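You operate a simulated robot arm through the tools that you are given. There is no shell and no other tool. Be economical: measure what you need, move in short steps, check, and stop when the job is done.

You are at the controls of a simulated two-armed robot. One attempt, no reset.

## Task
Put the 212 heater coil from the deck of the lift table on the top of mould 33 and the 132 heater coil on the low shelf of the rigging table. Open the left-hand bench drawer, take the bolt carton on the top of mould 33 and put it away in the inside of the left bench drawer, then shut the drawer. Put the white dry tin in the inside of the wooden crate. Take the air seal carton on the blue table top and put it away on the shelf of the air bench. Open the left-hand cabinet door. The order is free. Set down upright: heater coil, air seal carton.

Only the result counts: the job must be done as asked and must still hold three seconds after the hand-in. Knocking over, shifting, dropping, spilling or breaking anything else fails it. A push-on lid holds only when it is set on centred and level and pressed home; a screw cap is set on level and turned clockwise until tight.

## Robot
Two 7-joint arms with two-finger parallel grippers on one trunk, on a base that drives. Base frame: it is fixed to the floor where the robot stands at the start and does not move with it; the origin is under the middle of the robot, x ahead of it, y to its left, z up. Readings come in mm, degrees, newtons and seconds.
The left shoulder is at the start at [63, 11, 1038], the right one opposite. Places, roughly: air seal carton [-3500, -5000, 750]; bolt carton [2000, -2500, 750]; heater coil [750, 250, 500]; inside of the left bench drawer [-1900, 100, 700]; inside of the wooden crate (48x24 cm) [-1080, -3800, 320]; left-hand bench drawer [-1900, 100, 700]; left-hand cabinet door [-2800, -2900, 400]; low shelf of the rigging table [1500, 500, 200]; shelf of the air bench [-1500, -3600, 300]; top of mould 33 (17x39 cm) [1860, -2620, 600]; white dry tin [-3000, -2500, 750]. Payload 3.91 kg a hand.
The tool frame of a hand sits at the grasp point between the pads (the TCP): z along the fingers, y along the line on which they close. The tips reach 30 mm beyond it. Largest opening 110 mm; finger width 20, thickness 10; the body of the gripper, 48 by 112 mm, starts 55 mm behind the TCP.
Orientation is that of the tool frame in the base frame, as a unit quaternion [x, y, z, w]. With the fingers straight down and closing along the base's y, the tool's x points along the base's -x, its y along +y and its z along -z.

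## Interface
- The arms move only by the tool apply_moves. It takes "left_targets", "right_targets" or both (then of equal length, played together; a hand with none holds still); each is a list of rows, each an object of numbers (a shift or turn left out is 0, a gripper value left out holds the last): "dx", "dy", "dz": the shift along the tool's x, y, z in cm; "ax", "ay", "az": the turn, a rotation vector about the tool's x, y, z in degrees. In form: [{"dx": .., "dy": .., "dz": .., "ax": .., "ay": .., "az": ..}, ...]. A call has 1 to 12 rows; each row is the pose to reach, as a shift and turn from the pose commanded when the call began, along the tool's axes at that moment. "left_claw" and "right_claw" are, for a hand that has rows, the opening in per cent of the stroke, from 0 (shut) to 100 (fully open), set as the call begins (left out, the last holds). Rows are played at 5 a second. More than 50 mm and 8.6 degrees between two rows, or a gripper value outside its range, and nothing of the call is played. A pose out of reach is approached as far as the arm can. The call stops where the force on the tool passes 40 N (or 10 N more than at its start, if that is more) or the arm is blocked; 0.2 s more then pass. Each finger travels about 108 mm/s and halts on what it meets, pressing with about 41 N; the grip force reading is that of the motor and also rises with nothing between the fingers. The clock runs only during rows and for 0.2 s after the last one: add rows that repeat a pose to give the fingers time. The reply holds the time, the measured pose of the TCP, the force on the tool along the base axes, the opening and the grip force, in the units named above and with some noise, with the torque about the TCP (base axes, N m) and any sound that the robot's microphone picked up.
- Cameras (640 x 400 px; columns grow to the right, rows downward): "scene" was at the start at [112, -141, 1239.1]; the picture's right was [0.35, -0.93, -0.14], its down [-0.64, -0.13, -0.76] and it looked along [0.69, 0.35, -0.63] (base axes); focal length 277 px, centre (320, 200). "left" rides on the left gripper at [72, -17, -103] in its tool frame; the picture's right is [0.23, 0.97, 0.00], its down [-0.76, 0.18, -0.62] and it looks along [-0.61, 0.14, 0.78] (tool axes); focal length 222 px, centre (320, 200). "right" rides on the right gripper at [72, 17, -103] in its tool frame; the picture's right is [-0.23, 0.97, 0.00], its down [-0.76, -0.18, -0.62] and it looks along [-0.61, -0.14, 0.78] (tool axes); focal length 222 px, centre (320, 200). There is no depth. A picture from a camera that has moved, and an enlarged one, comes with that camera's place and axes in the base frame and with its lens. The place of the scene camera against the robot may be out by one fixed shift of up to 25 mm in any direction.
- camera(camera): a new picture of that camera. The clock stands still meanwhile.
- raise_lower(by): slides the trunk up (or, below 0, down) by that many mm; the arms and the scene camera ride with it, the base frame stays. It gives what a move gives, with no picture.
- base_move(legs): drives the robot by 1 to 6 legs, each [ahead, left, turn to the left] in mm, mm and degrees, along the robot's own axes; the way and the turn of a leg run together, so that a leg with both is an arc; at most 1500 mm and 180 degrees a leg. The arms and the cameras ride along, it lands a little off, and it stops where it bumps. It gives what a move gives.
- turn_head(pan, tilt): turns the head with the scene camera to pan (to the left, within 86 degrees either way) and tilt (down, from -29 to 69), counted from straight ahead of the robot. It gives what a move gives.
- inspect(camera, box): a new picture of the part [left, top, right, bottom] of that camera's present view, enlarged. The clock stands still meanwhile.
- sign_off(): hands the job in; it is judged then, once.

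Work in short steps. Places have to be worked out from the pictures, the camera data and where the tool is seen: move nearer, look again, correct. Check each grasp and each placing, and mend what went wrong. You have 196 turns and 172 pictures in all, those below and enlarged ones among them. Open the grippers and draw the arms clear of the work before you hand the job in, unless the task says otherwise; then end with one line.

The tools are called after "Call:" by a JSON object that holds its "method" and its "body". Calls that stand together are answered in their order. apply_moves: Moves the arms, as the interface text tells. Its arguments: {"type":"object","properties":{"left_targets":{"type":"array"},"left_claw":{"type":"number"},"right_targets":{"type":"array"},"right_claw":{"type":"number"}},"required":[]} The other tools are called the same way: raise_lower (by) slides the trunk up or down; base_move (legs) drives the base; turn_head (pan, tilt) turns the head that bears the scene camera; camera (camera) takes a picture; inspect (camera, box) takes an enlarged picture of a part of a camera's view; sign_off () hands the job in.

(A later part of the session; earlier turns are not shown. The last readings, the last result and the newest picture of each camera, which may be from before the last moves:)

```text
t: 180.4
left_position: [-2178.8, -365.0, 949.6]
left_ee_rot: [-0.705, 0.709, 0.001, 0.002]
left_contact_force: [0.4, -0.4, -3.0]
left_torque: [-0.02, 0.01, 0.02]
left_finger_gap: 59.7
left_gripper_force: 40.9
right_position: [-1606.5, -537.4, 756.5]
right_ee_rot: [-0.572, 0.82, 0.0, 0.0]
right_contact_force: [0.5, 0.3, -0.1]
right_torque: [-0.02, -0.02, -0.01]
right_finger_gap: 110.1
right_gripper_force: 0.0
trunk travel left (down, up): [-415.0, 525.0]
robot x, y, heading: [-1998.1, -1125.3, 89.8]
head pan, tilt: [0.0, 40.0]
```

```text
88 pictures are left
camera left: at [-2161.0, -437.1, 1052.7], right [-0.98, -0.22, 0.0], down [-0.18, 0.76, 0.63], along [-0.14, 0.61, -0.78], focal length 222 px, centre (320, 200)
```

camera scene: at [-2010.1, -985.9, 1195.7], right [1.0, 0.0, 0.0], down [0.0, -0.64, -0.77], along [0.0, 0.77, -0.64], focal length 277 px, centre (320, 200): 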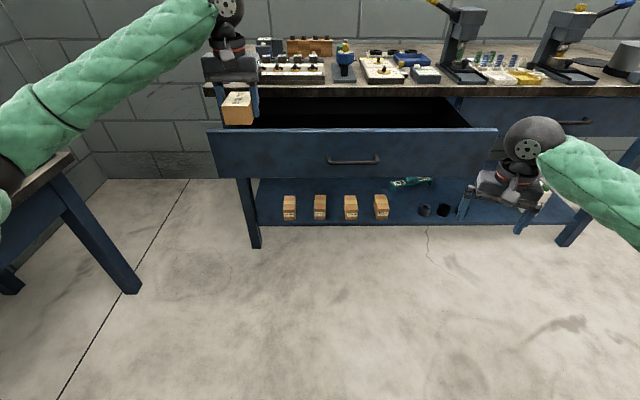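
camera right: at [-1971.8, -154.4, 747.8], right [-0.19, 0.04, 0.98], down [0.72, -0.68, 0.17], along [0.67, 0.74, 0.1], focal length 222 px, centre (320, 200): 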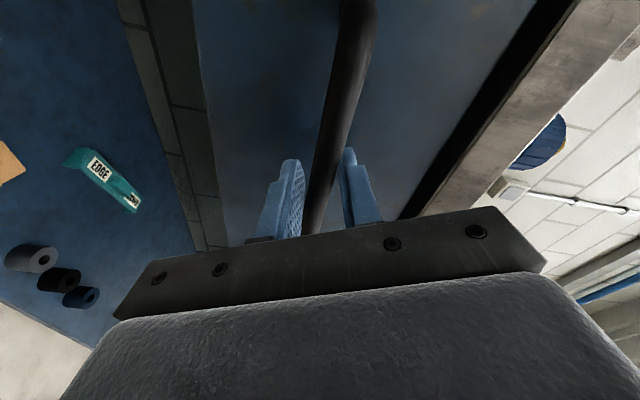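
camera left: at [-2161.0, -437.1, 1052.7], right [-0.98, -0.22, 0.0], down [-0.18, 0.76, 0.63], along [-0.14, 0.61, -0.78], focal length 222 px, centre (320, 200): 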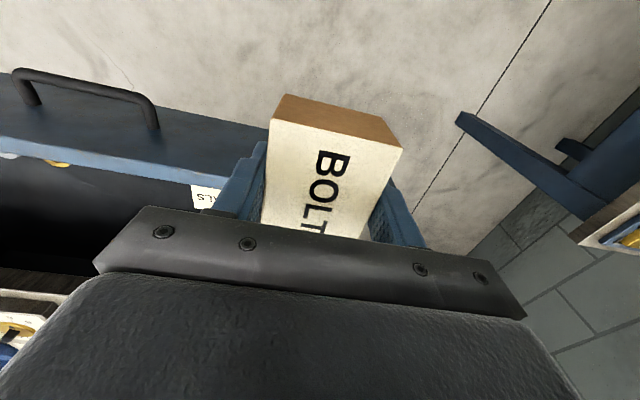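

The drawer spans x≈-2311…-1516 and seems to hold some items to the right. I pull the right hand back a bit, drive ahead 120 mm and look into the drawer with the left camera.

Call:
{"method": "apply_moves", "body": {"right_targets": [{"dx": 4}, {"dx": 8}, {"dx": 10}, {"dx": 10}]}}

Call:
{"method": "base_move", "body": {"legs": [[120, 0, 0]]}}

Call:
{"method": "camera", "body": {"camera": "left"}}

Call:
{"method": "camera", "body": {"camera": "scene"}}

```text
t: 181.4
left_position: [-2178.6, -365.0, 950.7]
left_ee_rot: [-0.705, 0.709, 0.001, 0.002]
left_contact_force: [0.0, -0.1, -2.9]
left_torque: [0.01, 0.02, 0.02]
left_finger_gap: 59.6
left_gripper_force: 41.5
right_position: [-1643.3, -632.1, 758.1]
right_ee_rot: [-0.571, 0.821, -0.001, 0.001]
right_contact_force: [0.1, 0.5, -0.4]
right_torque: [0.0, -0.05, -0.01]
right_finger_gap: 110.1
right_gripper_force: 0.0
trunk travel left (down, up): [-415.0, 525.0]
robot x, y, heading: [-1997.8, -1127.3, 89.8]
head pan, tilt: [0.0, 40.0]
```

```text
t: 182.6
left_position: [-2178.9, -239.7, 948.8]
left_ee_rot: [-0.706, 0.708, 0.0, 0.001]
left_contact_force: [-0.1, 0.4, -2.9]
left_torque: [-0.03, 0.01, 0.02]
left_finger_gap: 59.8
left_gripper_force: 41.1
right_position: [-1644.0, -505.3, 758.9]
right_ee_rot: [-0.573, 0.819, 0.0, -0.001]
right_contact_force: [0.4, 0.4, -0.1]
right_torque: [-0.01, -0.03, 0.01]
right_finger_gap: 109.9
right_gripper_force: 0.0
trunk travel left (down, up): [-415.0, 525.0]
robot x, y, heading: [-1997.7, -1002.9, 89.9]
head pan, tilt: [0.0, 40.0]
```

```text
87 pictures are left
camera left: at [-2162.8, -311.5, 1051.4], right [-0.97, -0.22, 0.0], down [-0.18, 0.76, 0.62], along [-0.14, 0.61, -0.78], focal length 222 px, centre (320, 200)
```

left: 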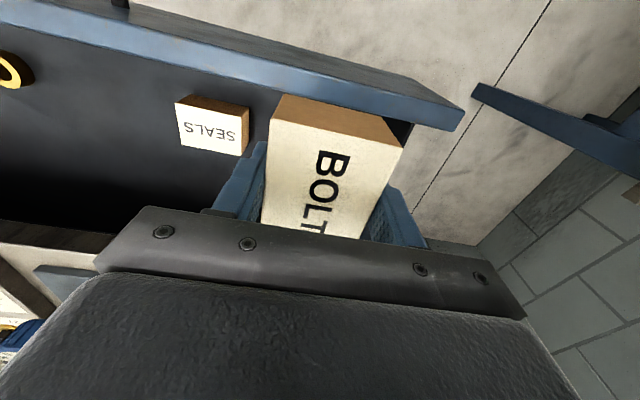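

```text
86 pictures are left
camera scene: at [-2010.3, -859.6, 1195.4], right [1.0, 0.0, 0.0], down [0.0, -0.64, -0.76], along [0.0, 0.76, -0.64], focal length 277 px, centre (320, 200)
```

scene: 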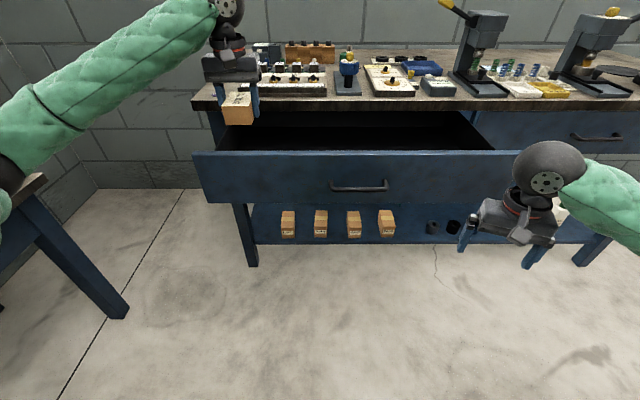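

A SEALS carton is in the drawer at x≈-2045; free space is between x -2275 and -2090. My carton at x -2179 is centred there; I drive 95 mm ahead and begin lowering.

Call:
{"method": "base_move", "body": {"legs": [[92, 0, 0]]}}

Call:
{"method": "apply_moves", "body": {"left_targets": [{"dz": 4}, {"dz": 8}, {"dz": 8}]}}

Call:
{"method": "camera", "body": {"camera": "left"}}

Call:
{"method": "camera", "body": {"camera": "scene"}}

```text
t: 183.7
left_position: [-2178.6, -144.9, 947.9]
left_ee_rot: [-0.705, 0.709, 0.0, 0.001]
left_contact_force: [0.2, 0.7, -2.4]
left_torque: [-0.05, 0.01, 0.0]
left_finger_gap: 59.6
left_gripper_force: 41.3
right_position: [-1642.9, -411.4, 757.6]
right_ee_rot: [-0.572, 0.82, 0.0, 0.0]
right_contact_force: [-0.3, 0.0, 0.3]
right_torque: [-0.05, 0.01, 0.0]
right_finger_gap: 109.8
right_gripper_force: 0.0
trunk travel left (down, up): [-415.0, 525.0]
robot x, y, heading: [-1999.7, -909.0, 89.9]
head pan, tilt: [0.0, 40.0]
```

```text
t: 184.5
left_position: [-2177.0, -143.9, 870.0]
left_ee_rot: [-0.705, 0.709, 0.0, 0.002]
left_contact_force: [0.5, 0.3, -2.3]
left_torque: [-0.01, 0.01, 0.02]
left_finger_gap: 59.6
left_gripper_force: 41.2
right_position: [-1643.6, -412.9, 758.0]
right_ee_rot: [-0.572, 0.82, 0.001, 0.0]
right_contact_force: [0.5, -0.5, 0.4]
right_torque: [0.01, 0.0, 0.03]
right_finger_gap: 110.2
right_gripper_force: 0.2
trunk travel left (down, up): [-415.0, 525.0]
robot x, y, heading: [-1997.9, -906.5, 89.7]
head pan, tilt: [0.0, 40.0]
```

```text
85 pictures are left
camera left: at [-2159.6, -215.2, 973.4], right [-0.97, -0.22, 0.0], down [-0.18, 0.76, 0.63], along [-0.14, 0.61, -0.78], focal length 222 px, centre (320, 200)
```

left: 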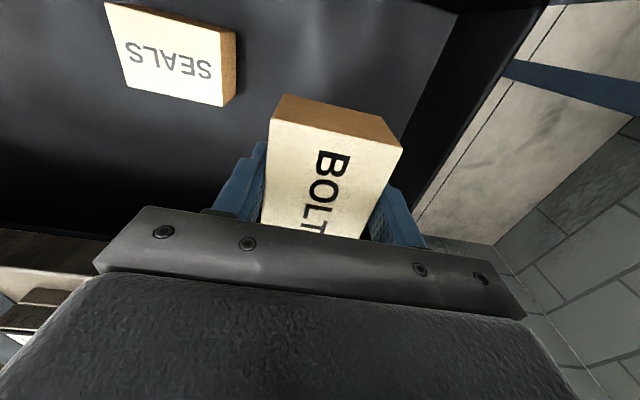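

```text
84 pictures are left
camera scene: at [-2009.7, -766.6, 1195.8], right [1.0, 0.0, 0.0], down [0.0, -0.64, -0.77], along [0.0, 0.77, -0.64], focal length 277 px, centre (320, 200)
```

scene: 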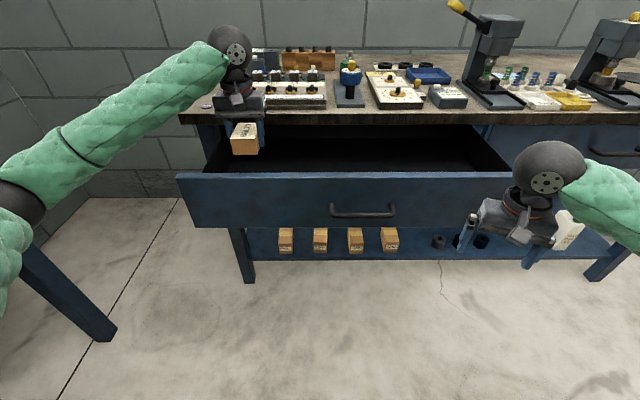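

Floor of the drawer is estimated at z≈710. I lower 10 cm, then feel for the bottom.

Call:
{"method": "apply_moves", "body": {"left_targets": [{"dz": 4}, {"dz": 7.5}, {"dz": 9.5}, {"dz": 10.3}, {"dz": 10.8}, {"dz": 11.2}, {"dz": 11.6}, {"dz": 12}, {"dz": 12.4}]}}

Call:
{"method": "camera", "body": {"camera": "left"}}

```text
t: 186.5
left_position: [-2180.2, -148.0, 760.8]
left_ee_rot: [-0.707, 0.707, 0.007, 0.009]
left_contact_force: [0.1, 0.2, -2.2]
left_torque: [-0.02, -0.01, 0.0]
left_finger_gap: 59.9
left_gripper_force: 41.3
right_position: [-1643.3, -417.4, 763.4]
right_ee_rot: [-0.573, 0.82, 0.003, 0.002]
right_contact_force: [0.0, 0.3, -0.3]
right_torque: [0.0, -0.01, 0.01]
right_finger_gap: 110.2
right_gripper_force: 0.1
trunk travel left (down, up): [-415.0, 525.0]
robot x, y, heading: [-1989.6, -910.4, 89.7]
head pan, tilt: [0.0, 40.0]
```

```text
83 pictures are left
camera left: at [-2163.1, -221.1, 862.2], right [-0.97, -0.23, -0.01], down [-0.18, 0.75, 0.64], along [-0.14, 0.62, -0.77], focal length 222 px, centre (320, 200)
```

left: 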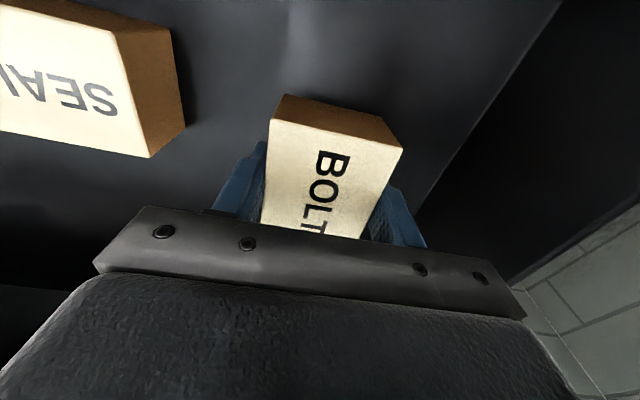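

The hand lags and the body leans slightly though no tool force shows: some part of the left arm is touching something. I look.

Call:
{"method": "turn_head", "body": {"pan": 40, "tilt": 40}}

Call:
{"method": "camera", "body": {"camera": "scene"}}

```text
t: 187.6
left_position: [-2180.0, -147.1, 761.1]
left_ee_rot: [0.707, -0.707, -0.006, -0.011]
left_contact_force: [-0.1, 0.7, -3.4]
left_torque: [0.03, 0.02, -0.01]
left_finger_gap: 59.5
left_gripper_force: 41.3
right_position: [-1644.0, -417.3, 763.0]
right_ee_rot: [-0.573, 0.82, 0.004, 0.001]
right_contact_force: [-0.5, -1.1, -0.8]
right_torque: [0.0, 0.0, 0.01]
right_finger_gap: 110.1
right_gripper_force: 0.1
trunk travel left (down, up): [-415.0, 525.0]
robot x, y, heading: [-1998.1, -904.9, 90.1]
head pan, tilt: [40.0, 40.0]
```

```text
82 pictures are left
camera scene: at [-2064.4, -795.1, 1197.0], right [0.77, 0.64, 0.0], down [0.41, -0.49, -0.77], along [-0.49, 0.59, -0.64], focal length 277 px, centre (320, 200)
```

scene: 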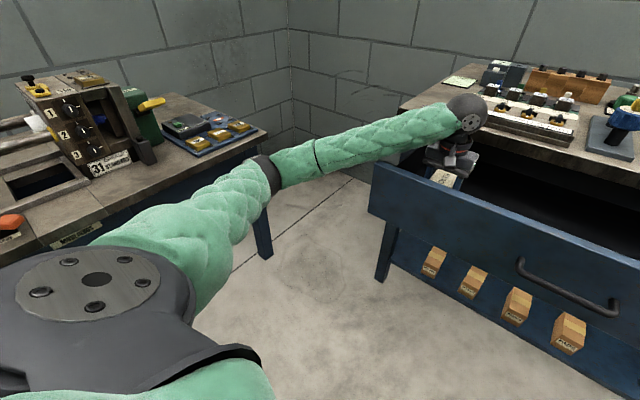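

The left forearm rests on the drawer front's corner. I raise the trunk 200 mm (elbow goes up) and lower the hand again.

Call:
{"method": "raise_lower", "body": {"by": 200}}

Call:
{"method": "apply_moves", "body": {"left_targets": [{"dz": 4}, {"dz": 8}, {"dz": 12}, {"dz": 16}, {"dz": 16}]}}

Call:
{"method": "camera", "body": {"camera": "scene"}}

```text
t: 189.8
left_position: [-2178.3, -145.4, 945.1]
left_ee_rot: [-0.706, 0.708, 0.001, 0.001]
left_contact_force: [-0.7, -0.6, -2.5]
left_torque: [-0.03, 0.03, -0.03]
left_finger_gap: 59.4
left_gripper_force: 41.1
right_position: [-1643.2, -412.7, 959.1]
right_ee_rot: [-0.573, 0.82, 0.0, 0.0]
right_contact_force: [-0.2, -0.8, 0.0]
right_torque: [0.0, 0.0, -0.01]
right_finger_gap: 109.9
right_gripper_force: 0.1
trunk travel left (down, up): [-615.0, 325.0]
robot x, y, heading: [-1994.1, -905.6, 89.9]
head pan, tilt: [40.0, 40.0]
```

```text
t: 191.0
left_position: [-2178.9, -146.4, 781.9]
left_ee_rot: [-0.705, 0.709, 0.001, 0.002]
left_contact_force: [-0.6, -0.3, -1.7]
left_torque: [0.0, 0.05, 0.02]
left_finger_gap: 59.5
left_gripper_force: 40.8
right_position: [-1643.5, -413.2, 958.6]
right_ee_rot: [-0.572, 0.82, 0.0, 0.0]
right_contact_force: [-0.1, 0.2, -1.0]
right_torque: [0.02, 0.01, 0.04]
right_finger_gap: 109.6
right_gripper_force: 0.1
trunk travel left (down, up): [-615.0, 325.0]
robot x, y, heading: [-1995.1, -907.4, 89.9]
head pan, tilt: [40.0, 40.0]
```

```text
81 pictures are left
camera scene: at [-2064.3, -786.5, 1395.8], right [0.77, 0.64, 0.0], down [0.41, -0.49, -0.77], along [-0.49, 0.59, -0.64], focal length 277 px, centre (320, 200)
```

scene: 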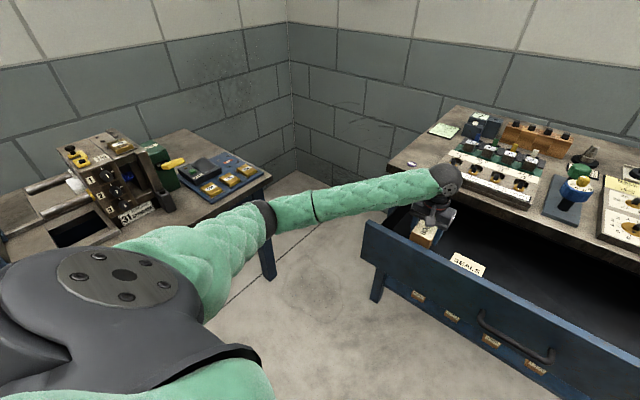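

Level again with the forearm clear. I continue down in small steps until contact.

Call:
{"method": "apply_moves", "body": {"left_targets": [{"dz": 1.2}, {"dz": 2}, {"dz": 2.5}, {"dz": 2.9}, {"dz": 3.3}, {"dz": 3.7}, {"dz": 4.1}, {"dz": 4.5}]}}

Call:
{"method": "camera", "body": {"camera": "left"}}

```text
t: 192.8
left_position: [-2177.6, -145.5, 741.6]
left_ee_rot: [-0.706, 0.708, 0.002, 0.002]
left_contact_force: [1.6, 0.0, -3.0]
left_torque: [0.0, 0.01, 0.01]
left_finger_gap: 59.7
left_gripper_force: 41.5
right_position: [-1642.4, -413.8, 958.6]
right_ee_rot: [-0.573, 0.82, 0.0, 0.001]
right_contact_force: [0.3, -0.4, -0.8]
right_torque: [0.01, -0.02, -0.01]
right_finger_gap: 110.1
right_gripper_force: 0.2
trunk travel left (down, up): [-615.0, 325.0]
robot x, y, heading: [-1994.7, -909.6, 90.0]
head pan, tilt: [40.0, 40.0]
```

```text
80 pictures are left
camera left: at [-2161.2, -217.2, 844.5], right [-0.97, -0.22, 0.0], down [-0.18, 0.76, 0.63], along [-0.14, 0.61, -0.78], focal length 222 px, centre (320, 200)
```

left: 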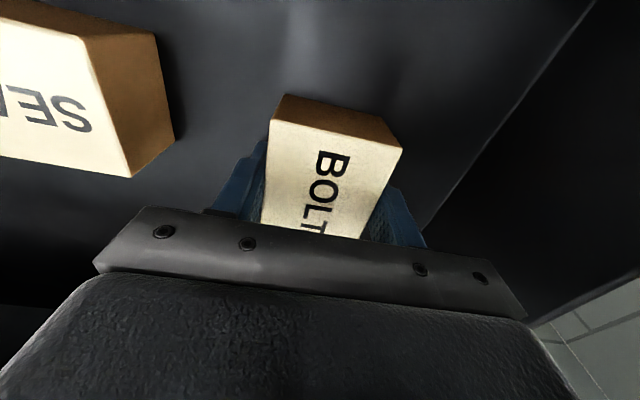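

Still no contact at 741; continue down.

Call:
{"method": "apply_moves", "body": {"left_targets": [{"dz": 0.5}, {"dz": 0.9}, {"dz": 1.3}, {"dz": 1.7}, {"dz": 2.1}, {"dz": 2.5}, {"dz": 2.9}, {"dz": 3.3}, {"dz": 3.3}]}}

```text
t: 195.0
left_position: [-2186.0, -128.5, 749.3]
left_ee_rot: [0.711, -0.702, -0.019, -0.025]
left_contact_force: [0.0, 1.3, -1.8]
left_torque: [-0.09, -0.03, -0.03]
left_finger_gap: 59.3
left_gripper_force: 41.7
right_position: [-1642.7, -413.9, 957.4]
right_ee_rot: [-0.575, 0.818, 0.003, -0.001]
right_contact_force: [0.4, 0.7, -0.9]
right_torque: [-0.06, 0.07, -0.03]
right_finger_gap: 110.1
right_gripper_force: 0.1
trunk travel left (down, up): [-615.0, 325.0]
robot x, y, heading: [-2001.0, -910.2, 90.2]
head pan, tilt: [40.0, 40.0]
stopped in row 9 (left hand): the arm was blocked; the commanded pose is now the measured one
```

Blocked again off-tool. I look at where the arm touches.

Call:
{"method": "inspect", "body": {"camera": "scene", "box": [240, 110, 500, 300]}}

Call:
{"method": "camera", "body": {"camera": "left"}}

```text
2.11 times, centred on (370, 205) of scene
camera zoom: at [-2059.6, -791.8, 1395.8], right [0.76, 0.65, 0.0], down [0.41, -0.49, -0.77], along [-0.5, 0.59, -0.64], focal length 584 px, centre (215, 190)
```

zoom: 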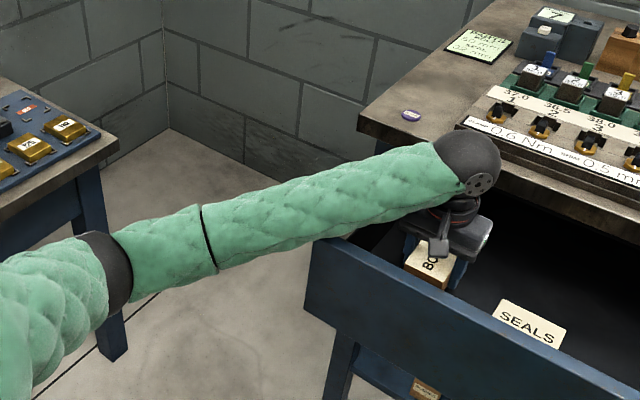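

```text
78 pictures are left
camera left: at [-2168.8, -204.6, 847.4], right [-0.97, -0.24, -0.02], down [-0.19, 0.72, 0.67], along [-0.14, 0.65, -0.74], focal length 222 px, centre (320, 200)
```

left: 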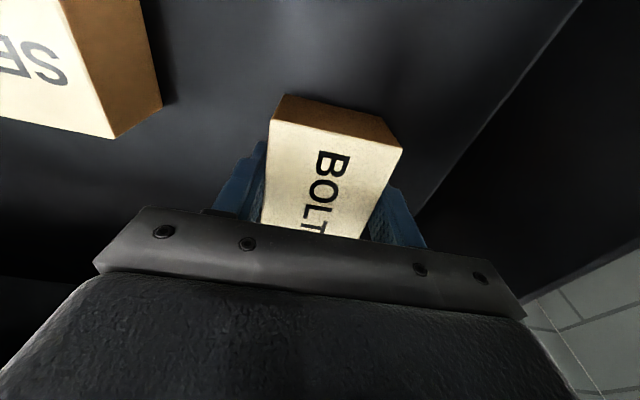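

The forearm still grazes the panel corner. I raise the trunk another 250 mm, then re-level and lower again.

Call:
{"method": "raise_lower", "body": {"by": 250}}

Call:
{"method": "camera", "body": {"camera": "scene"}}

```text
t: 197.6
left_position: [-2189.4, -133.1, 979.4]
left_ee_rot: [0.711, -0.703, -0.009, -0.016]
left_contact_force: [0.7, 0.1, -2.7]
left_torque: [-0.02, 0.0, 0.01]
left_finger_gap: 59.4
left_gripper_force: 41.0
right_position: [-1647.2, -408.9, 1209.4]
right_ee_rot: [-0.575, 0.818, 0.0, 0.001]
right_contact_force: [-0.7, 0.2, -0.3]
right_torque: [0.02, 0.02, -0.02]
right_finger_gap: 110.1
right_gripper_force: 0.1
trunk travel left (down, up): [-865.0, 75.0]
robot x, y, heading: [-1997.6, -907.8, 90.0]
head pan, tilt: [40.0, 40.0]
```

```text
77 pictures are left
camera scene: at [-2066.6, -787.6, 1645.6], right [0.76, 0.65, 0.0], down [0.41, -0.49, -0.77], along [-0.49, 0.58, -0.64], focal length 277 px, centre (320, 200)
```

scene: 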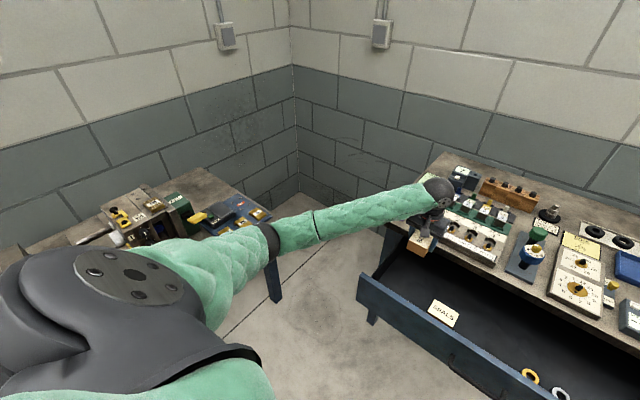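

I re-level, recentre and lower 22 cm to about z 760.

Call:
{"method": "apply_moves", "body": {"left_targets": [{"dx": 0.8, "dy": -0.4, "dz": 3, "ax": -0.3, "ay": 1}, {"dx": 1.7, "dy": -0.9, "dz": 7, "ax": -0.6, "ay": 2}, {"dx": 1.7, "dy": -0.9, "dz": 11, "ax": -0.6, "ay": 2}, {"dx": 1.7, "dy": -0.9, "dz": 15, "ax": -0.6, "ay": 2}, {"dx": 1.7, "dy": -0.9, "dz": 19, "ax": -0.6, "ay": 2}, {"dx": 1.7, "dy": -0.9, "dz": 22, "ax": -0.6, "ay": 2}, {"dx": 1.7, "dy": -0.9, "dz": 22, "ax": -0.6, "ay": 2}]}}

Call:
{"method": "apply_moves", "body": {"left_targets": [{"dz": 1}, {"dz": 1.8}, {"dz": 2.4}, {"dz": 2.9}, {"dz": 3.3}, {"dz": 3.7}, {"dz": 4.1}, {"dz": 4.5}, {"dz": 4.9}, {"dz": 5.3}]}}

Call:
{"method": "camera", "body": {"camera": "left"}}

Call:
{"method": "camera", "body": {"camera": "scene"}}

```text
t: 199.2
left_position: [-2179.1, -142.4, 762.9]
left_ee_rot: [0.711, -0.703, -0.002, -0.001]
left_contact_force: [-0.8, 0.5, -2.9]
left_torque: [-0.01, -0.01, -0.01]
left_finger_gap: 59.6
left_gripper_force: 40.9
right_position: [-1647.3, -411.7, 1209.0]
right_ee_rot: [-0.575, 0.818, 0.0, 0.0]
right_contact_force: [-0.1, 0.3, -0.2]
right_torque: [-0.05, 0.01, 0.01]
right_finger_gap: 110.0
right_gripper_force: 0.0
trunk travel left (down, up): [-865.0, 75.0]
robot x, y, heading: [-1995.4, -910.1, 90.1]
head pan, tilt: [40.0, 40.0]
```

```text
t: 200.3
left_position: [-2177.9, -137.7, 736.8]
left_ee_rot: [0.711, -0.703, -0.004, -0.005]
left_contact_force: [0.5, -1.6, 25.0]
left_torque: [-0.8, 0.77, 0.0]
left_finger_gap: 59.6
left_gripper_force: 41.4
right_position: [-1646.7, -412.0, 1209.0]
right_ee_rot: [-0.576, 0.818, 0.0, 0.0]
right_contact_force: [0.3, -0.3, 0.1]
right_torque: [-0.01, -0.01, -0.01]
right_finger_gap: 110.3
right_gripper_force: 0.1
trunk travel left (down, up): [-865.0, 75.0]
robot x, y, heading: [-1998.2, -906.9, 89.9]
head pan, tilt: [40.0, 40.0]
stopped in row 5 (left hand): the force on the tool passed its limit at 50 N (the readings are from after the stop); the commanded pose is now the measured one
```

```text
76 pictures are left
camera left: at [-2159.8, -208.7, 838.4], right [-0.97, -0.24, 0.0], down [-0.19, 0.75, 0.63], along [-0.15, 0.62, -0.77], focal length 222 px, centre (320, 200)
```

left: 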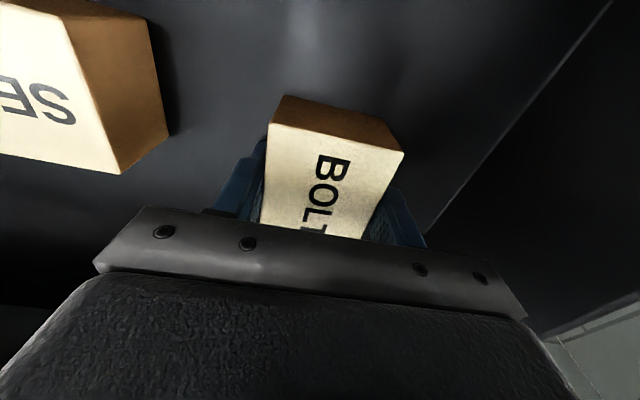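

```text
75 pictures are left
camera scene: at [-2066.1, -789.1, 1645.8], right [0.76, 0.65, 0.0], down [0.41, -0.49, -0.77], along [-0.5, 0.58, -0.64], focal length 277 px, centre (320, 200)
```

scene: 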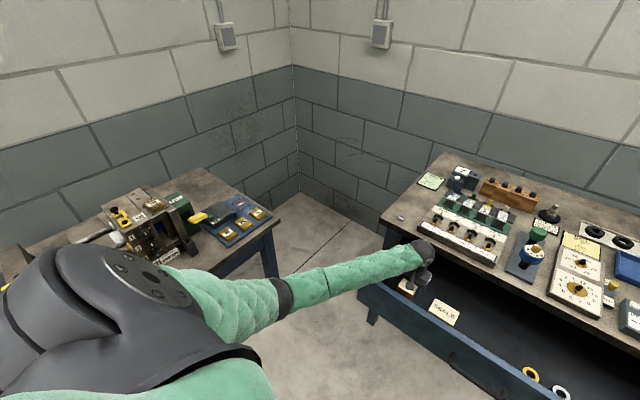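

The carton rests on the drawer floor (contact at 737). I open and rise.

Call:
{"method": "apply_moves", "body": {"left_targets": [{"dz": 0}, {"dz": 0}, {"dz": 0}, {"dz": -4}, {"dz": -8}, {"dz": -12}, {"dz": -16}, {"dz": -20}, {"dz": -24}, {"dz": -24}], "left_claw": 80}}

Call:
{"method": "camera", "body": {"camera": "left"}}

```text
t: 202.5
left_position: [-2177.7, -143.2, 971.3]
left_ee_rot: [0.711, -0.703, -0.004, -0.003]
left_contact_force: [-0.4, 0.3, 0.5]
left_torque: [0.04, -0.02, 0.01]
left_finger_gap: 88.1
left_gripper_force: 0.1
right_position: [-1647.9, -411.3, 1209.1]
right_ee_rot: [-0.575, 0.818, -0.001, 0.0]
right_contact_force: [0.3, -0.4, 0.3]
right_torque: [0.02, 0.0, -0.01]
right_finger_gap: 110.1
right_gripper_force: 0.0
trunk travel left (down, up): [-865.0, 75.0]
robot x, y, heading: [-1996.3, -909.1, 90.3]
head pan, tilt: [40.0, 40.0]
```

```text
74 pictures are left
camera left: at [-2159.3, -213.9, 1073.6], right [-0.97, -0.24, 0.0], down [-0.19, 0.75, 0.63], along [-0.15, 0.61, -0.78], focal length 222 px, centre (320, 200)
```

left: 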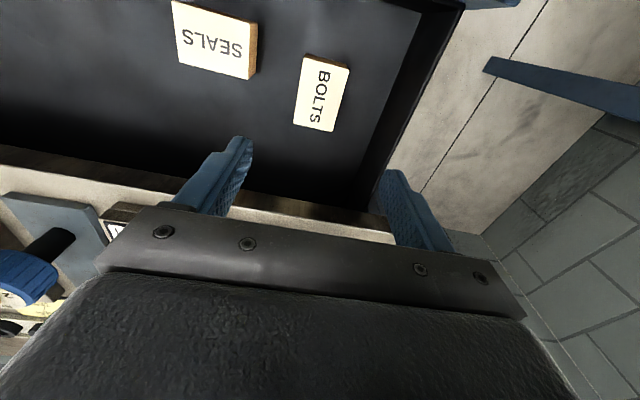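

Both cartons are visible, BOLTS lying in the drawer. To shut it, I back off, and bring the closed right hand down in front of the handle centre.

Call:
{"method": "base_move", "body": {"legs": [[-250, 0, 0]]}}

Call:
{"method": "apply_moves", "body": {"right_targets": [{"dx": -1.63, "dy": 2.87, "dz": 3.6}, {"dx": -3.26, "dy": 5.75, "dz": 7.2}, {"dx": -4.9, "dy": 8.6, "dz": 10.8}, {"dx": -6.5, "dy": 11.5, "dz": 14.4}, {"dx": -8.15, "dy": 14.3, "dz": 18}, {"dx": -9.8, "dy": 17.2, "dz": 21.7}, {"dx": -11.4, "dy": 20.1, "dz": 25.3}, {"dx": -13, "dy": 23, "dz": 28.9}, {"dx": -14.6, "dy": 25.8, "dz": 32.5}, {"dx": -16.2, "dy": 28.7, "dz": 36.1}, {"dx": -17.8, "dy": 31.6, "dz": 39.7}, {"dx": -19.4, "dy": 34.4, "dz": 43.3}], "right_claw": 0}}

Call:
{"method": "turn_head", "body": {"pan": 0, "tilt": 50}}

Call:
{"method": "camera", "body": {"camera": "scene"}}

```text
t: 204.4
left_position: [-2206.1, -371.8, 969.5]
left_ee_rot: [0.72, -0.694, -0.001, -0.003]
left_contact_force: [-0.5, 0.5, -0.2]
left_torque: [0.01, -0.04, -0.05]
left_finger_gap: 88.0
left_gripper_force: 0.1
right_position: [-1670.3, -628.1, 1209.2]
right_ee_rot: [-0.586, 0.81, -0.002, 0.001]
right_contact_force: [-1.0, 0.9, -0.2]
right_torque: [-0.05, -0.03, 0.02]
right_finger_gap: 110.1
right_gripper_force: 0.0
trunk travel left (down, up): [-865.0, 75.0]
robot x, y, heading: [-2003.6, -1134.1, 91.8]
head pan, tilt: [40.0, 40.0]
stopped in leg 1: the robot was blocked; the commanded pose is now the measured one
```

```text
t: 207.0
left_position: [-2203.3, -372.0, 970.1]
left_ee_rot: [0.72, -0.694, -0.002, -0.004]
left_contact_force: [-0.3, -0.4, 0.5]
left_torque: [-0.03, -0.05, -0.01]
left_finger_gap: 87.8
left_gripper_force: 0.1
right_position: [-1933.4, -332.4, 773.5]
right_ee_rot: [-0.585, 0.811, -0.001, 0.001]
right_contact_force: [0.3, -0.1, 0.0]
right_torque: [0.01, 0.02, 0.0]
right_finger_gap: 0.0
right_gripper_force: 38.2
trunk travel left (down, up): [-865.0, 75.0]
robot x, y, heading: [-2009.1, -1135.9, 91.8]
head pan, tilt: [40.0, 40.0]
```

```text
t: 208.1
left_position: [-2203.5, -373.2, 970.9]
left_ee_rot: [0.72, -0.694, -0.003, -0.004]
left_contact_force: [1.4, -0.2, 0.0]
left_torque: [-0.01, -0.01, 0.02]
left_finger_gap: 88.0
left_gripper_force: 0.1
right_position: [-1932.1, -333.9, 775.1]
right_ee_rot: [-0.586, 0.81, 0.0, 0.0]
right_contact_force: [0.2, 0.3, 0.4]
right_torque: [0.0, 0.0, 0.02]
right_finger_gap: 0.0
right_gripper_force: 37.6
trunk travel left (down, up): [-865.0, 75.0]
robot x, y, heading: [-2003.5, -1140.8, 91.8]
head pan, tilt: [0.0, 50.0]
```

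```text
73 pictures are left
camera scene: at [-2022.8, -1002.9, 1631.6], right [1.0, 0.03, 0.0], down [0.02, -0.77, -0.64], along [-0.02, 0.64, -0.77], focal length 277 px, centre (320, 200)
```

scene: 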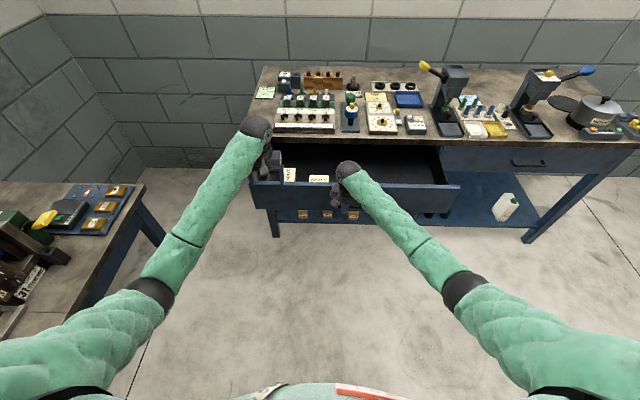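

The closed right hand is right in front of the handle. I push by driving ahead 150 mm first.

Call:
{"method": "base_move", "body": {"legs": [[150, 0, 0]]}}

Call:
{"method": "camera", "body": {"camera": "scene"}}

```text
t: 209.5
left_position: [-2206.0, -224.7, 971.6]
left_ee_rot: [0.719, -0.695, -0.003, -0.003]
left_contact_force: [0.2, 0.6, 0.2]
left_torque: [0.01, -0.03, -0.02]
left_finger_gap: 88.0
left_gripper_force: 0.0
right_position: [-1936.0, -184.9, 775.1]
right_ee_rot: [-0.584, 0.811, 0.001, 0.0]
right_contact_force: [0.6, -0.1, 0.0]
right_torque: [0.01, 0.01, 0.01]
right_finger_gap: 0.0
right_gripper_force: 38.1
trunk travel left (down, up): [-865.0, 75.0]
robot x, y, heading: [-2006.3, -989.1, 91.7]
head pan, tilt: [0.0, 50.0]
```

```text
72 pictures are left
camera scene: at [-2026.5, -854.1, 1631.7], right [1.0, 0.03, 0.0], down [0.02, -0.77, -0.64], along [-0.02, 0.64, -0.77], focal length 277 px, centre (320, 200)
```

scene: 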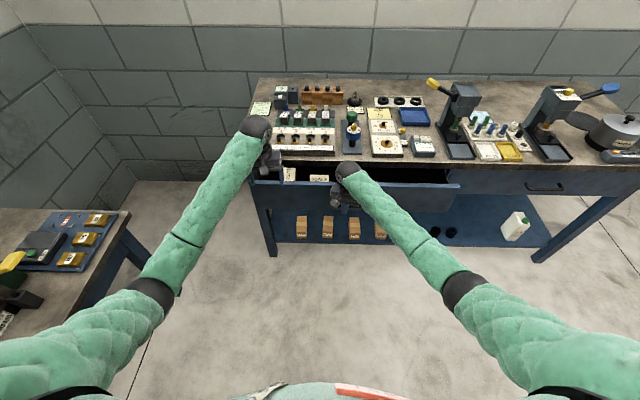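

It's closing. I push another 115 mm.

Call:
{"method": "base_move", "body": {"legs": [[112, 0, 0]]}}

Call:
{"method": "camera", "body": {"camera": "right"}}

Call:
{"method": "inspect", "body": {"camera": "scene", "box": [230, 120, 490, 290]}}

```text
t: 210.7
left_position: [-2207.5, -115.3, 970.1]
left_ee_rot: [0.719, -0.695, -0.003, -0.002]
left_contact_force: [-0.1, 0.5, -0.2]
left_torque: [-0.01, 0.0, 0.02]
left_finger_gap: 87.9
left_gripper_force: 0.0
right_position: [-1936.2, -80.4, 773.0]
right_ee_rot: [-0.584, 0.812, -0.004, -0.002]
right_contact_force: [-0.5, 0.8, -0.5]
right_torque: [0.02, 0.01, -0.02]
right_finger_gap: 0.2
right_gripper_force: 37.9
trunk travel left (down, up): [-865.0, 75.0]
robot x, y, heading: [-2013.4, -881.2, 91.7]
head pan, tilt: [0.0, 50.0]
stopped in leg 1: the force on the tool passed its limit at 138 N (the readings are from after the stop); the commanded pose is now the measured one
```

```text
71 pictures are left
camera right: at [-1975.9, -143.3, 876.1], right [-0.85, 0.53, 0.0], down [0.41, 0.67, 0.62], along [0.33, 0.53, -0.78], focal length 222 px, centre (320, 200)
```

right: 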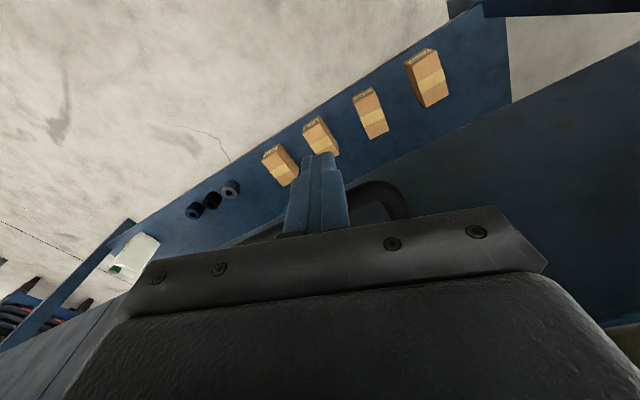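

```text
2.35 times, centred on (360, 205) of scene
camera zoom: at [-2028.9, -745.1, 1631.3], right [1.0, 0.02, 0.0], down [0.02, -0.77, -0.64], along [-0.02, 0.64, -0.77], focal length 652 px, centre (226, 188)
```

zoom: 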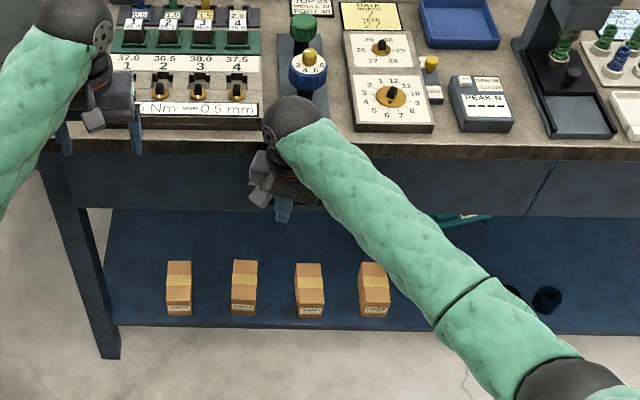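

A 138 N stop suggests the drawer reached its end. I zoom on the seam between the two drawers to check it's flush.

Call:
{"method": "inspect", "body": {"camera": "scene", "box": [400, 160, 500, 230]}}

Call:
{"method": "inspect", "body": {"camera": "right", "box": [200, 120, 640, 330]}}

```text
5.71 times, centred on (450, 195) of scene
camera zoom: at [-2028.9, -745.1, 1631.3], right [1.0, 0.02, 0.0], down [0.02, -0.77, -0.64], along [-0.02, 0.64, -0.77], focal length 1584 px, centre (-423, 229)
```

zoom: 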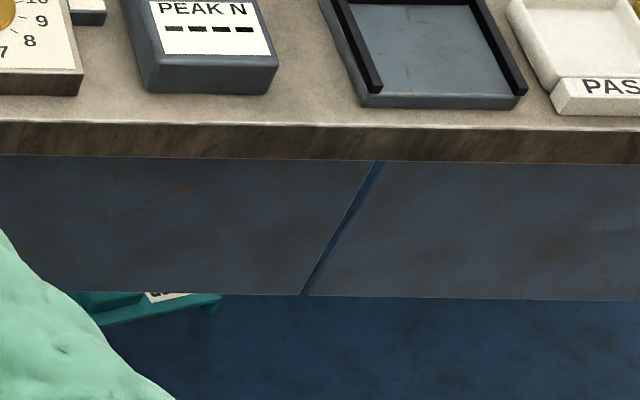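

```text
1.45 times, centred on (420, 225) of right
camera zoom: at [-1975.9, -143.3, 876.1], right [-0.85, 0.53, 0.0], down [0.41, 0.67, 0.62], along [0.33, 0.53, -0.78], focal length 323 px, centre (174, 164)
```

zoom: 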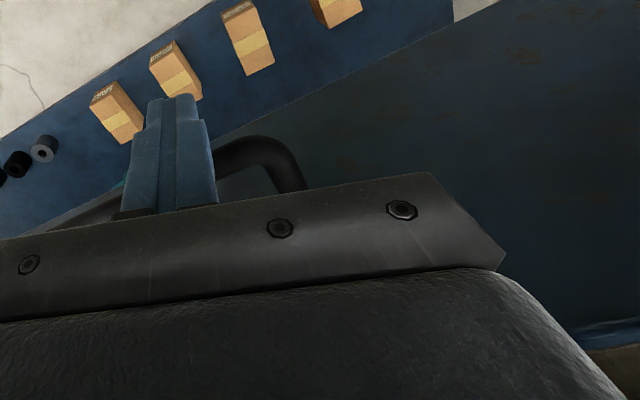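

The drawer front is flush with its neighbour: shut. I back off 110 mm, raise the right hand, and turn right to face +x where there's room.

Call:
{"method": "base_move", "body": {"legs": [[-110, 0, 0]]}}

Call:
{"method": "apply_moves", "body": {"right_targets": [{"dx": 2, "dz": -4}, {"dx": 4, "dz": -8}, {"dx": 6, "dz": -12}, {"dx": 8, "dz": -16}, {"dx": 12, "dz": -18}, {"dx": 12, "dz": -18}]}}

Call:
{"method": "base_move", "body": {"legs": [[0, 0, -92]]}}

Call:
{"method": "turn_head", "body": {"pan": -80, "tilt": 35}}

Call:
{"method": "camera", "body": {"camera": "scene"}}

```text
t: 211.9
left_position: [-2204.1, -229.8, 971.5]
left_ee_rot: [0.717, -0.697, -0.004, -0.003]
left_contact_force: [0.1, 0.8, 0.6]
left_torque: [0.04, -0.01, 0.01]
left_finger_gap: 88.0
left_gripper_force: 0.0
right_position: [-1931.6, -193.8, 773.8]
right_ee_rot: [-0.583, 0.812, -0.002, -0.001]
right_contact_force: [0.1, 0.7, -0.1]
right_torque: [0.01, 0.0, 0.0]
right_finger_gap: 0.0
right_gripper_force: 37.2
trunk travel left (down, up): [-865.0, 75.0]
robot x, y, heading: [-2010.5, -992.3, 91.4]
head pan, tilt: [0.0, 50.0]
```

```text
t: 213.3
left_position: [-2204.5, -227.8, 971.9]
left_ee_rot: [0.718, -0.696, -0.003, -0.003]
left_contact_force: [-0.5, -0.1, -0.7]
left_torque: [0.01, -0.04, 0.03]
left_finger_gap: 87.9
left_gripper_force: 0.0
right_position: [-1972.6, -309.8, 953.1]
right_ee_rot: [-0.583, 0.813, -0.002, 0.0]
right_contact_force: [-0.1, 0.0, -0.3]
right_torque: [0.01, -0.03, 0.02]
right_finger_gap: 0.1
right_gripper_force: 37.6
trunk travel left (down, up): [-865.0, 75.0]
robot x, y, heading: [-2008.8, -994.6, 91.4]
head pan, tilt: [0.0, 50.0]
```

```text
t: 217.6
left_position: [-1241.4, -817.5, 971.7]
left_ee_rot: [-0.003, 1.0, 0.0, 0.004]
left_contact_force: [-0.4, 0.2, 0.1]
left_torque: [0.0, 0.0, 0.02]
left_finger_gap: 87.9
left_gripper_force: 0.0
right_position: [-1327.0, -1046.6, 953.3]
right_ee_rot: [0.173, 0.985, -0.001, -0.002]
right_contact_force: [-0.5, -0.6, 0.1]
right_torque: [0.05, 0.02, 0.0]
right_finger_gap: 0.0
right_gripper_force: 38.0
trunk travel left (down, up): [-865.0, 75.0]
robot x, y, heading: [-2011.6, -993.4, 0.0]
head pan, tilt: [0.0, 50.0]
```

```text
t: 219.1
left_position: [-1241.4, -817.6, 971.1]
left_ee_rot: [-0.005, 1.0, 0.0, 0.005]
left_contact_force: [-0.2, 1.0, 0.0]
left_torque: [0.01, -0.01, 0.03]
left_finger_gap: 88.0
left_gripper_force: 0.2
right_position: [-1327.8, -1045.4, 951.3]
right_ee_rot: [0.173, 0.985, -0.001, -0.002]
right_contact_force: [0.1, 0.2, -0.8]
right_torque: [0.02, 0.0, 0.02]
right_finger_gap: 0.2
right_gripper_force: 37.6
trunk travel left (down, up): [-865.0, 75.0]
robot x, y, heading: [-2009.4, -995.9, -0.2]
head pan, tilt: [-80.0, 35.0]
```

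```text
67 pictures are left
camera scene: at [-1957.1, -1074.6, 1653.3], right [-0.98, -0.17, 0.0], down [-0.1, 0.56, -0.82], along [0.14, -0.81, -0.57], focal length 277 px, centre (320, 200)
```

scene: 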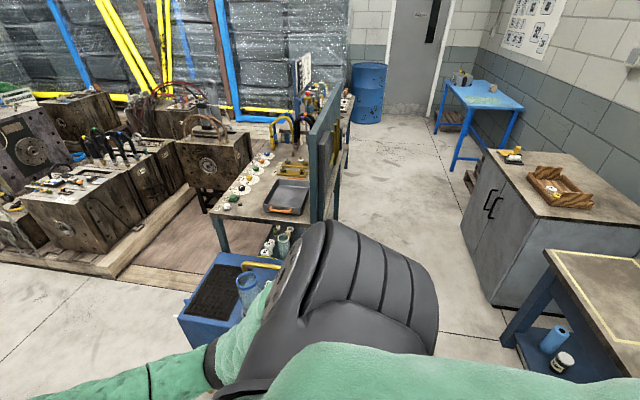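

Now I can see the cabinet (right), blue table beyond it, and the air bench. I enlarge the cabinet top region for the white dry tin.

Call:
{"method": "inspect", "body": {"camera": "scene", "box": [430, 60, 640, 300]}}

Call:
{"method": "inspect", "body": {"camera": "scene", "box": [170, 50, 450, 300]}}

```text
1.67 times, centred on (535, 180) of scene
camera zoom: at [-1957.1, -1074.6, 1653.3], right [-0.98, -0.17, 0.0], down [-0.1, 0.56, -0.82], along [0.14, -0.81, -0.57], focal length 462 px, centre (-38, 233)
```

zoom: 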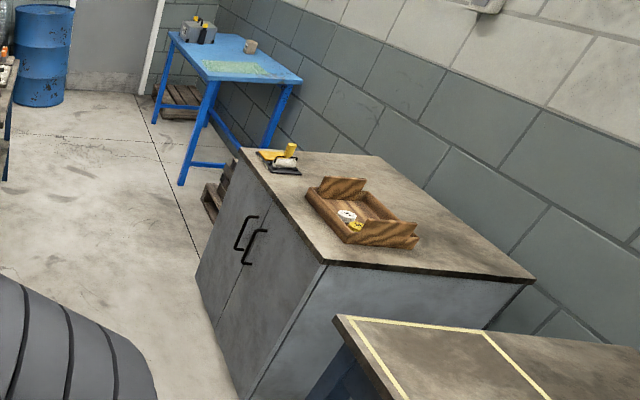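

```text
1.60 times, centred on (310, 175) of scene
camera zoom: at [-1957.1, -1074.6, 1653.3], right [-0.98, -0.17, 0.0], down [-0.1, 0.56, -0.82], along [0.14, -0.81, -0.57], focal length 443 px, centre (336, 240)
```

zoom: 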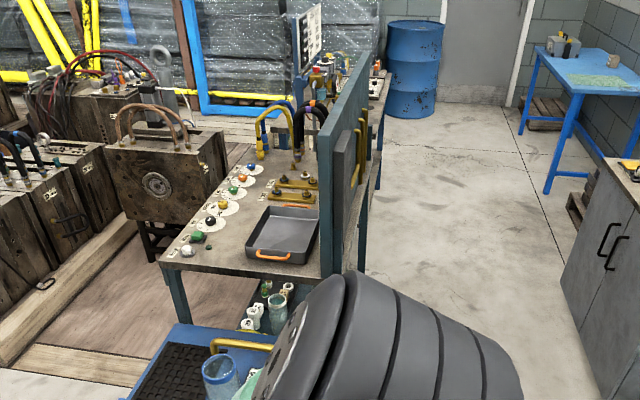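

The tin lies in a wooden tray on the cabinet top (~(-3027, -2623)); the cabinet front is x≈-2830. I reverse to x≈-2280, go south and turn to face the cabinet side (heading 180).

Call:
{"method": "raise_lower", "body": {"by": 70}}

Call:
{"method": "base_move", "body": {"legs": [[-260, 0, 0], [0, 0, -90], [900, 0, 0], [0, 0, -90]]}}

Call:
{"method": "turn_head", "body": {"pan": 35, "tilt": 40}}

Call:
{"method": "camera", "body": {"camera": "scene"}}

```text
t: 220.2
left_position: [-1242.0, -818.4, 1040.3]
left_ee_rot: [-0.004, 1.0, 0.0, 0.005]
left_contact_force: [-0.3, 0.7, -0.7]
left_torque: [0.01, 0.01, 0.01]
left_finger_gap: 88.1
left_gripper_force: 0.1
right_position: [-1326.5, -1047.3, 1023.3]
right_ee_rot: [0.173, 0.985, -0.001, -0.002]
right_contact_force: [0.2, 0.0, -0.3]
right_torque: [-0.02, 0.0, -0.01]
right_finger_gap: 0.1
right_gripper_force: 37.4
trunk travel left (down, up): [-935.0, 5.0]
robot x, y, heading: [-2010.8, -991.8, 0.1]
head pan, tilt: [-80.0, 35.0]
```

```text
t: 234.2
left_position: [-3078.6, -2063.7, 1040.5]
left_ee_rot: [1.0, -0.005, -0.004, 0.0]
left_contact_force: [0.7, -0.4, 0.2]
left_torque: [0.02, 0.0, 0.01]
left_finger_gap: 88.0
left_gripper_force: 0.1
right_position: [-2988.7, -1834.4, 1022.1]
right_ee_rot: [0.983, -0.182, 0.002, 0.0]
right_contact_force: [-0.4, 0.0, -0.3]
right_torque: [0.01, 0.0, 0.0]
right_finger_gap: 0.1
right_gripper_force: 37.5
trunk travel left (down, up): [-935.0, 5.0]
robot x, y, heading: [-2305.9, -1902.0, 179.0]
head pan, tilt: [-80.0, 35.0]
```

```text
t: 236.1
left_position: [-3078.3, -2062.3, 1041.1]
left_ee_rot: [1.0, -0.004, -0.004, 0.001]
left_contact_force: [-0.3, 0.5, -0.1]
left_torque: [-0.01, -0.03, -0.01]
left_finger_gap: 88.0
left_gripper_force: 0.0
right_position: [-2990.5, -1835.7, 1023.1]
right_ee_rot: [0.983, -0.181, 0.002, 0.0]
right_contact_force: [-0.5, 0.3, 0.4]
right_torque: [0.04, -0.01, 0.0]
right_finger_gap: 0.0
right_gripper_force: 37.3
trunk travel left (down, up): [-935.0, 5.0]
robot x, y, heading: [-2309.7, -1900.6, 179.4]
head pan, tilt: [35.0, 40.0]
```

```text
64 pictures are left
camera scene: at [-2442.2, -1940.7, 1715.7], right [-0.56, 0.83, 0.0], down [0.53, 0.36, -0.77], along [-0.63, -0.43, -0.64], focal length 277 px, centre (320, 200)
```

scene: 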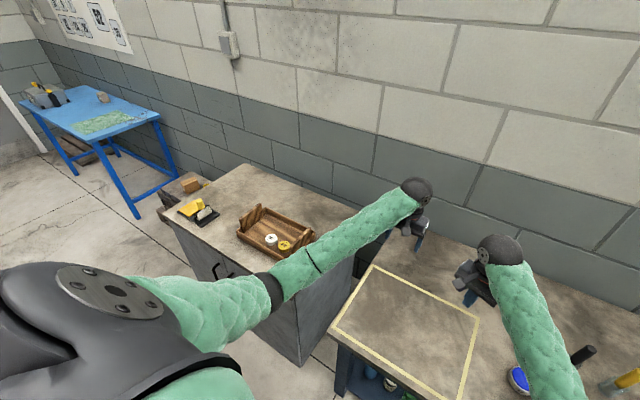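

I strafe 600 mm left so the tray is in front of the robot, and look from above.

Call:
{"method": "base_move", "body": {"legs": [[0, 620, 0]]}}

Call:
{"method": "turn_head", "body": {"pan": 10, "tilt": 50}}

Call:
{"method": "camera", "body": {"camera": "scene"}}

Call:
{"method": "camera", "body": {"camera": "right"}}

```text
t: 239.6
left_position: [-3085.1, -2703.2, 1041.6]
left_ee_rot: [1.0, 0.0, -0.005, -0.001]
left_contact_force: [-0.3, 0.0, -0.3]
left_torque: [-0.04, 0.0, -0.03]
left_finger_gap: 88.2
left_gripper_force: 0.0
right_position: [-2998.1, -2473.5, 1023.3]
right_ee_rot: [0.984, -0.178, 0.002, -0.001]
right_contact_force: [-0.6, 0.1, 0.0]
right_torque: [-0.01, -0.02, -0.01]
right_finger_gap: 0.0
right_gripper_force: 37.6
trunk travel left (down, up): [-935.0, 5.0]
robot x, y, heading: [-2314.5, -2531.1, 179.6]
head pan, tilt: [35.0, 40.0]
```

```text
t: 240.5
left_position: [-3084.8, -2702.3, 1040.9]
left_ee_rot: [1.0, 0.0, -0.005, 0.0]
left_contact_force: [-0.5, 0.7, 0.5]
left_torque: [0.03, 0.0, 0.01]
left_finger_gap: 88.0
left_gripper_force: 0.0
right_position: [-2998.3, -2473.3, 1022.0]
right_ee_rot: [0.984, -0.177, 0.001, 0.0]
right_contact_force: [0.6, 0.7, -0.3]
right_torque: [0.0, 0.01, 0.01]
right_finger_gap: 0.0
right_gripper_force: 38.0
trunk travel left (down, up): [-935.0, 5.0]
robot x, y, heading: [-2317.9, -2531.8, 179.4]
head pan, tilt: [10.0, 50.0]
```

```text
63 pictures are left
camera scene: at [-2455.5, -2539.2, 1701.6], right [-0.17, 0.99, 0.0], down [0.76, 0.13, -0.64], along [-0.63, -0.11, -0.77], focal length 277 px, centre (320, 200)
```

scene: 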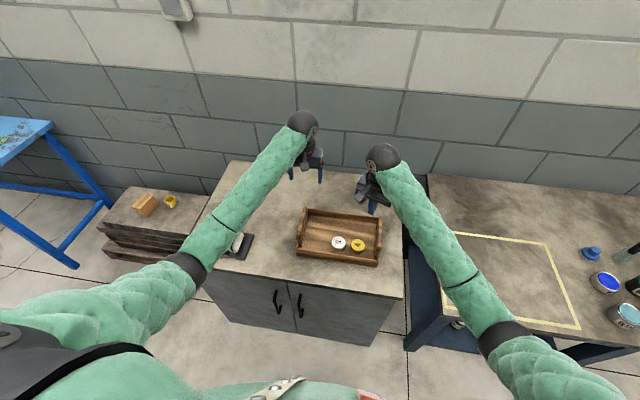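

```text
62 pictures are left
camera right: at [-2936.5, -2515.5, 1125.9], right [-0.55, -0.83, 0.0], down [-0.65, 0.43, 0.62], along [-0.52, 0.34, -0.78], focal length 222 px, centre (320, 200)
```

right: 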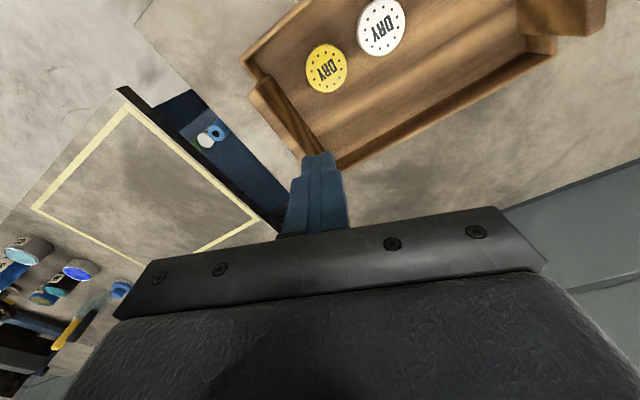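

White "DRY" tin at ≈(-2973, -2565), top z≈842, yellow one 65 mm beside it. I'll grip diagonally (hand yaw 135°) with ~60 mm opening; first hover over it, left hand moved away.

Call:
{"method": "apply_moves", "body": {"right_targets": [{"dx": 1.4, "dy": 2, "dz": 1, "az": 6}, {"dx": 2.8, "dy": 4, "dz": 3, "az": 12}, {"dx": 4.2, "dy": 6, "dz": 5, "az": 18}, {"dx": 5.5, "dy": 7.8, "dz": 7, "az": 24.6}, {"dx": 5.5, "dy": 7.8, "dz": 9.2, "az": 24.6}, {"dx": 5.5, "dy": 7.8, "dz": 9.2, "az": 24.6}], "left_targets": [{"dy": 3}, {"dy": 6}, {"dy": 9}, {"dy": 10, "dz": -2}, {"dy": 10, "dz": -3}, {"dy": 10, "dz": -3}], "right_claw": 56}}

Call:
{"method": "camera", "body": {"camera": "right"}}

```text
t: 241.9
left_position: [-3083.6, -2803.6, 1070.1]
left_ee_rot: [1.0, 0.0, -0.005, -0.001]
left_contact_force: [0.4, -0.4, -0.2]
left_torque: [0.01, 0.0, 0.03]
left_finger_gap: 88.1
left_gripper_force: 0.1
right_position: [-2974.5, -2566.3, 931.5]
right_ee_rot: [0.924, -0.383, 0.001, -0.002]
right_contact_force: [-0.6, 0.9, 0.2]
right_torque: [-0.01, 0.03, -0.03]
right_finger_gap: 61.5
right_gripper_force: 0.0
trunk travel left (down, up): [-935.0, 5.0]
robot x, y, heading: [-2313.7, -2532.0, 179.4]
head pan, tilt: [10.0, 50.0]
```

```text
61 pictures are left
camera right: at [-2935.6, -2631.1, 1033.9], right [-0.85, -0.53, 0.0], down [-0.42, 0.66, 0.62], along [-0.33, 0.53, -0.78], focal length 222 px, centre (320, 200)
```

right: 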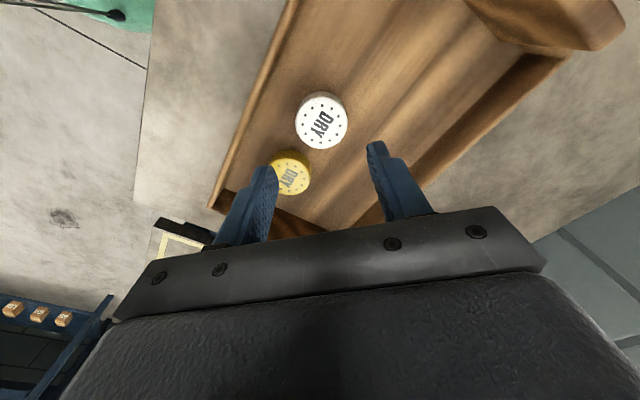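

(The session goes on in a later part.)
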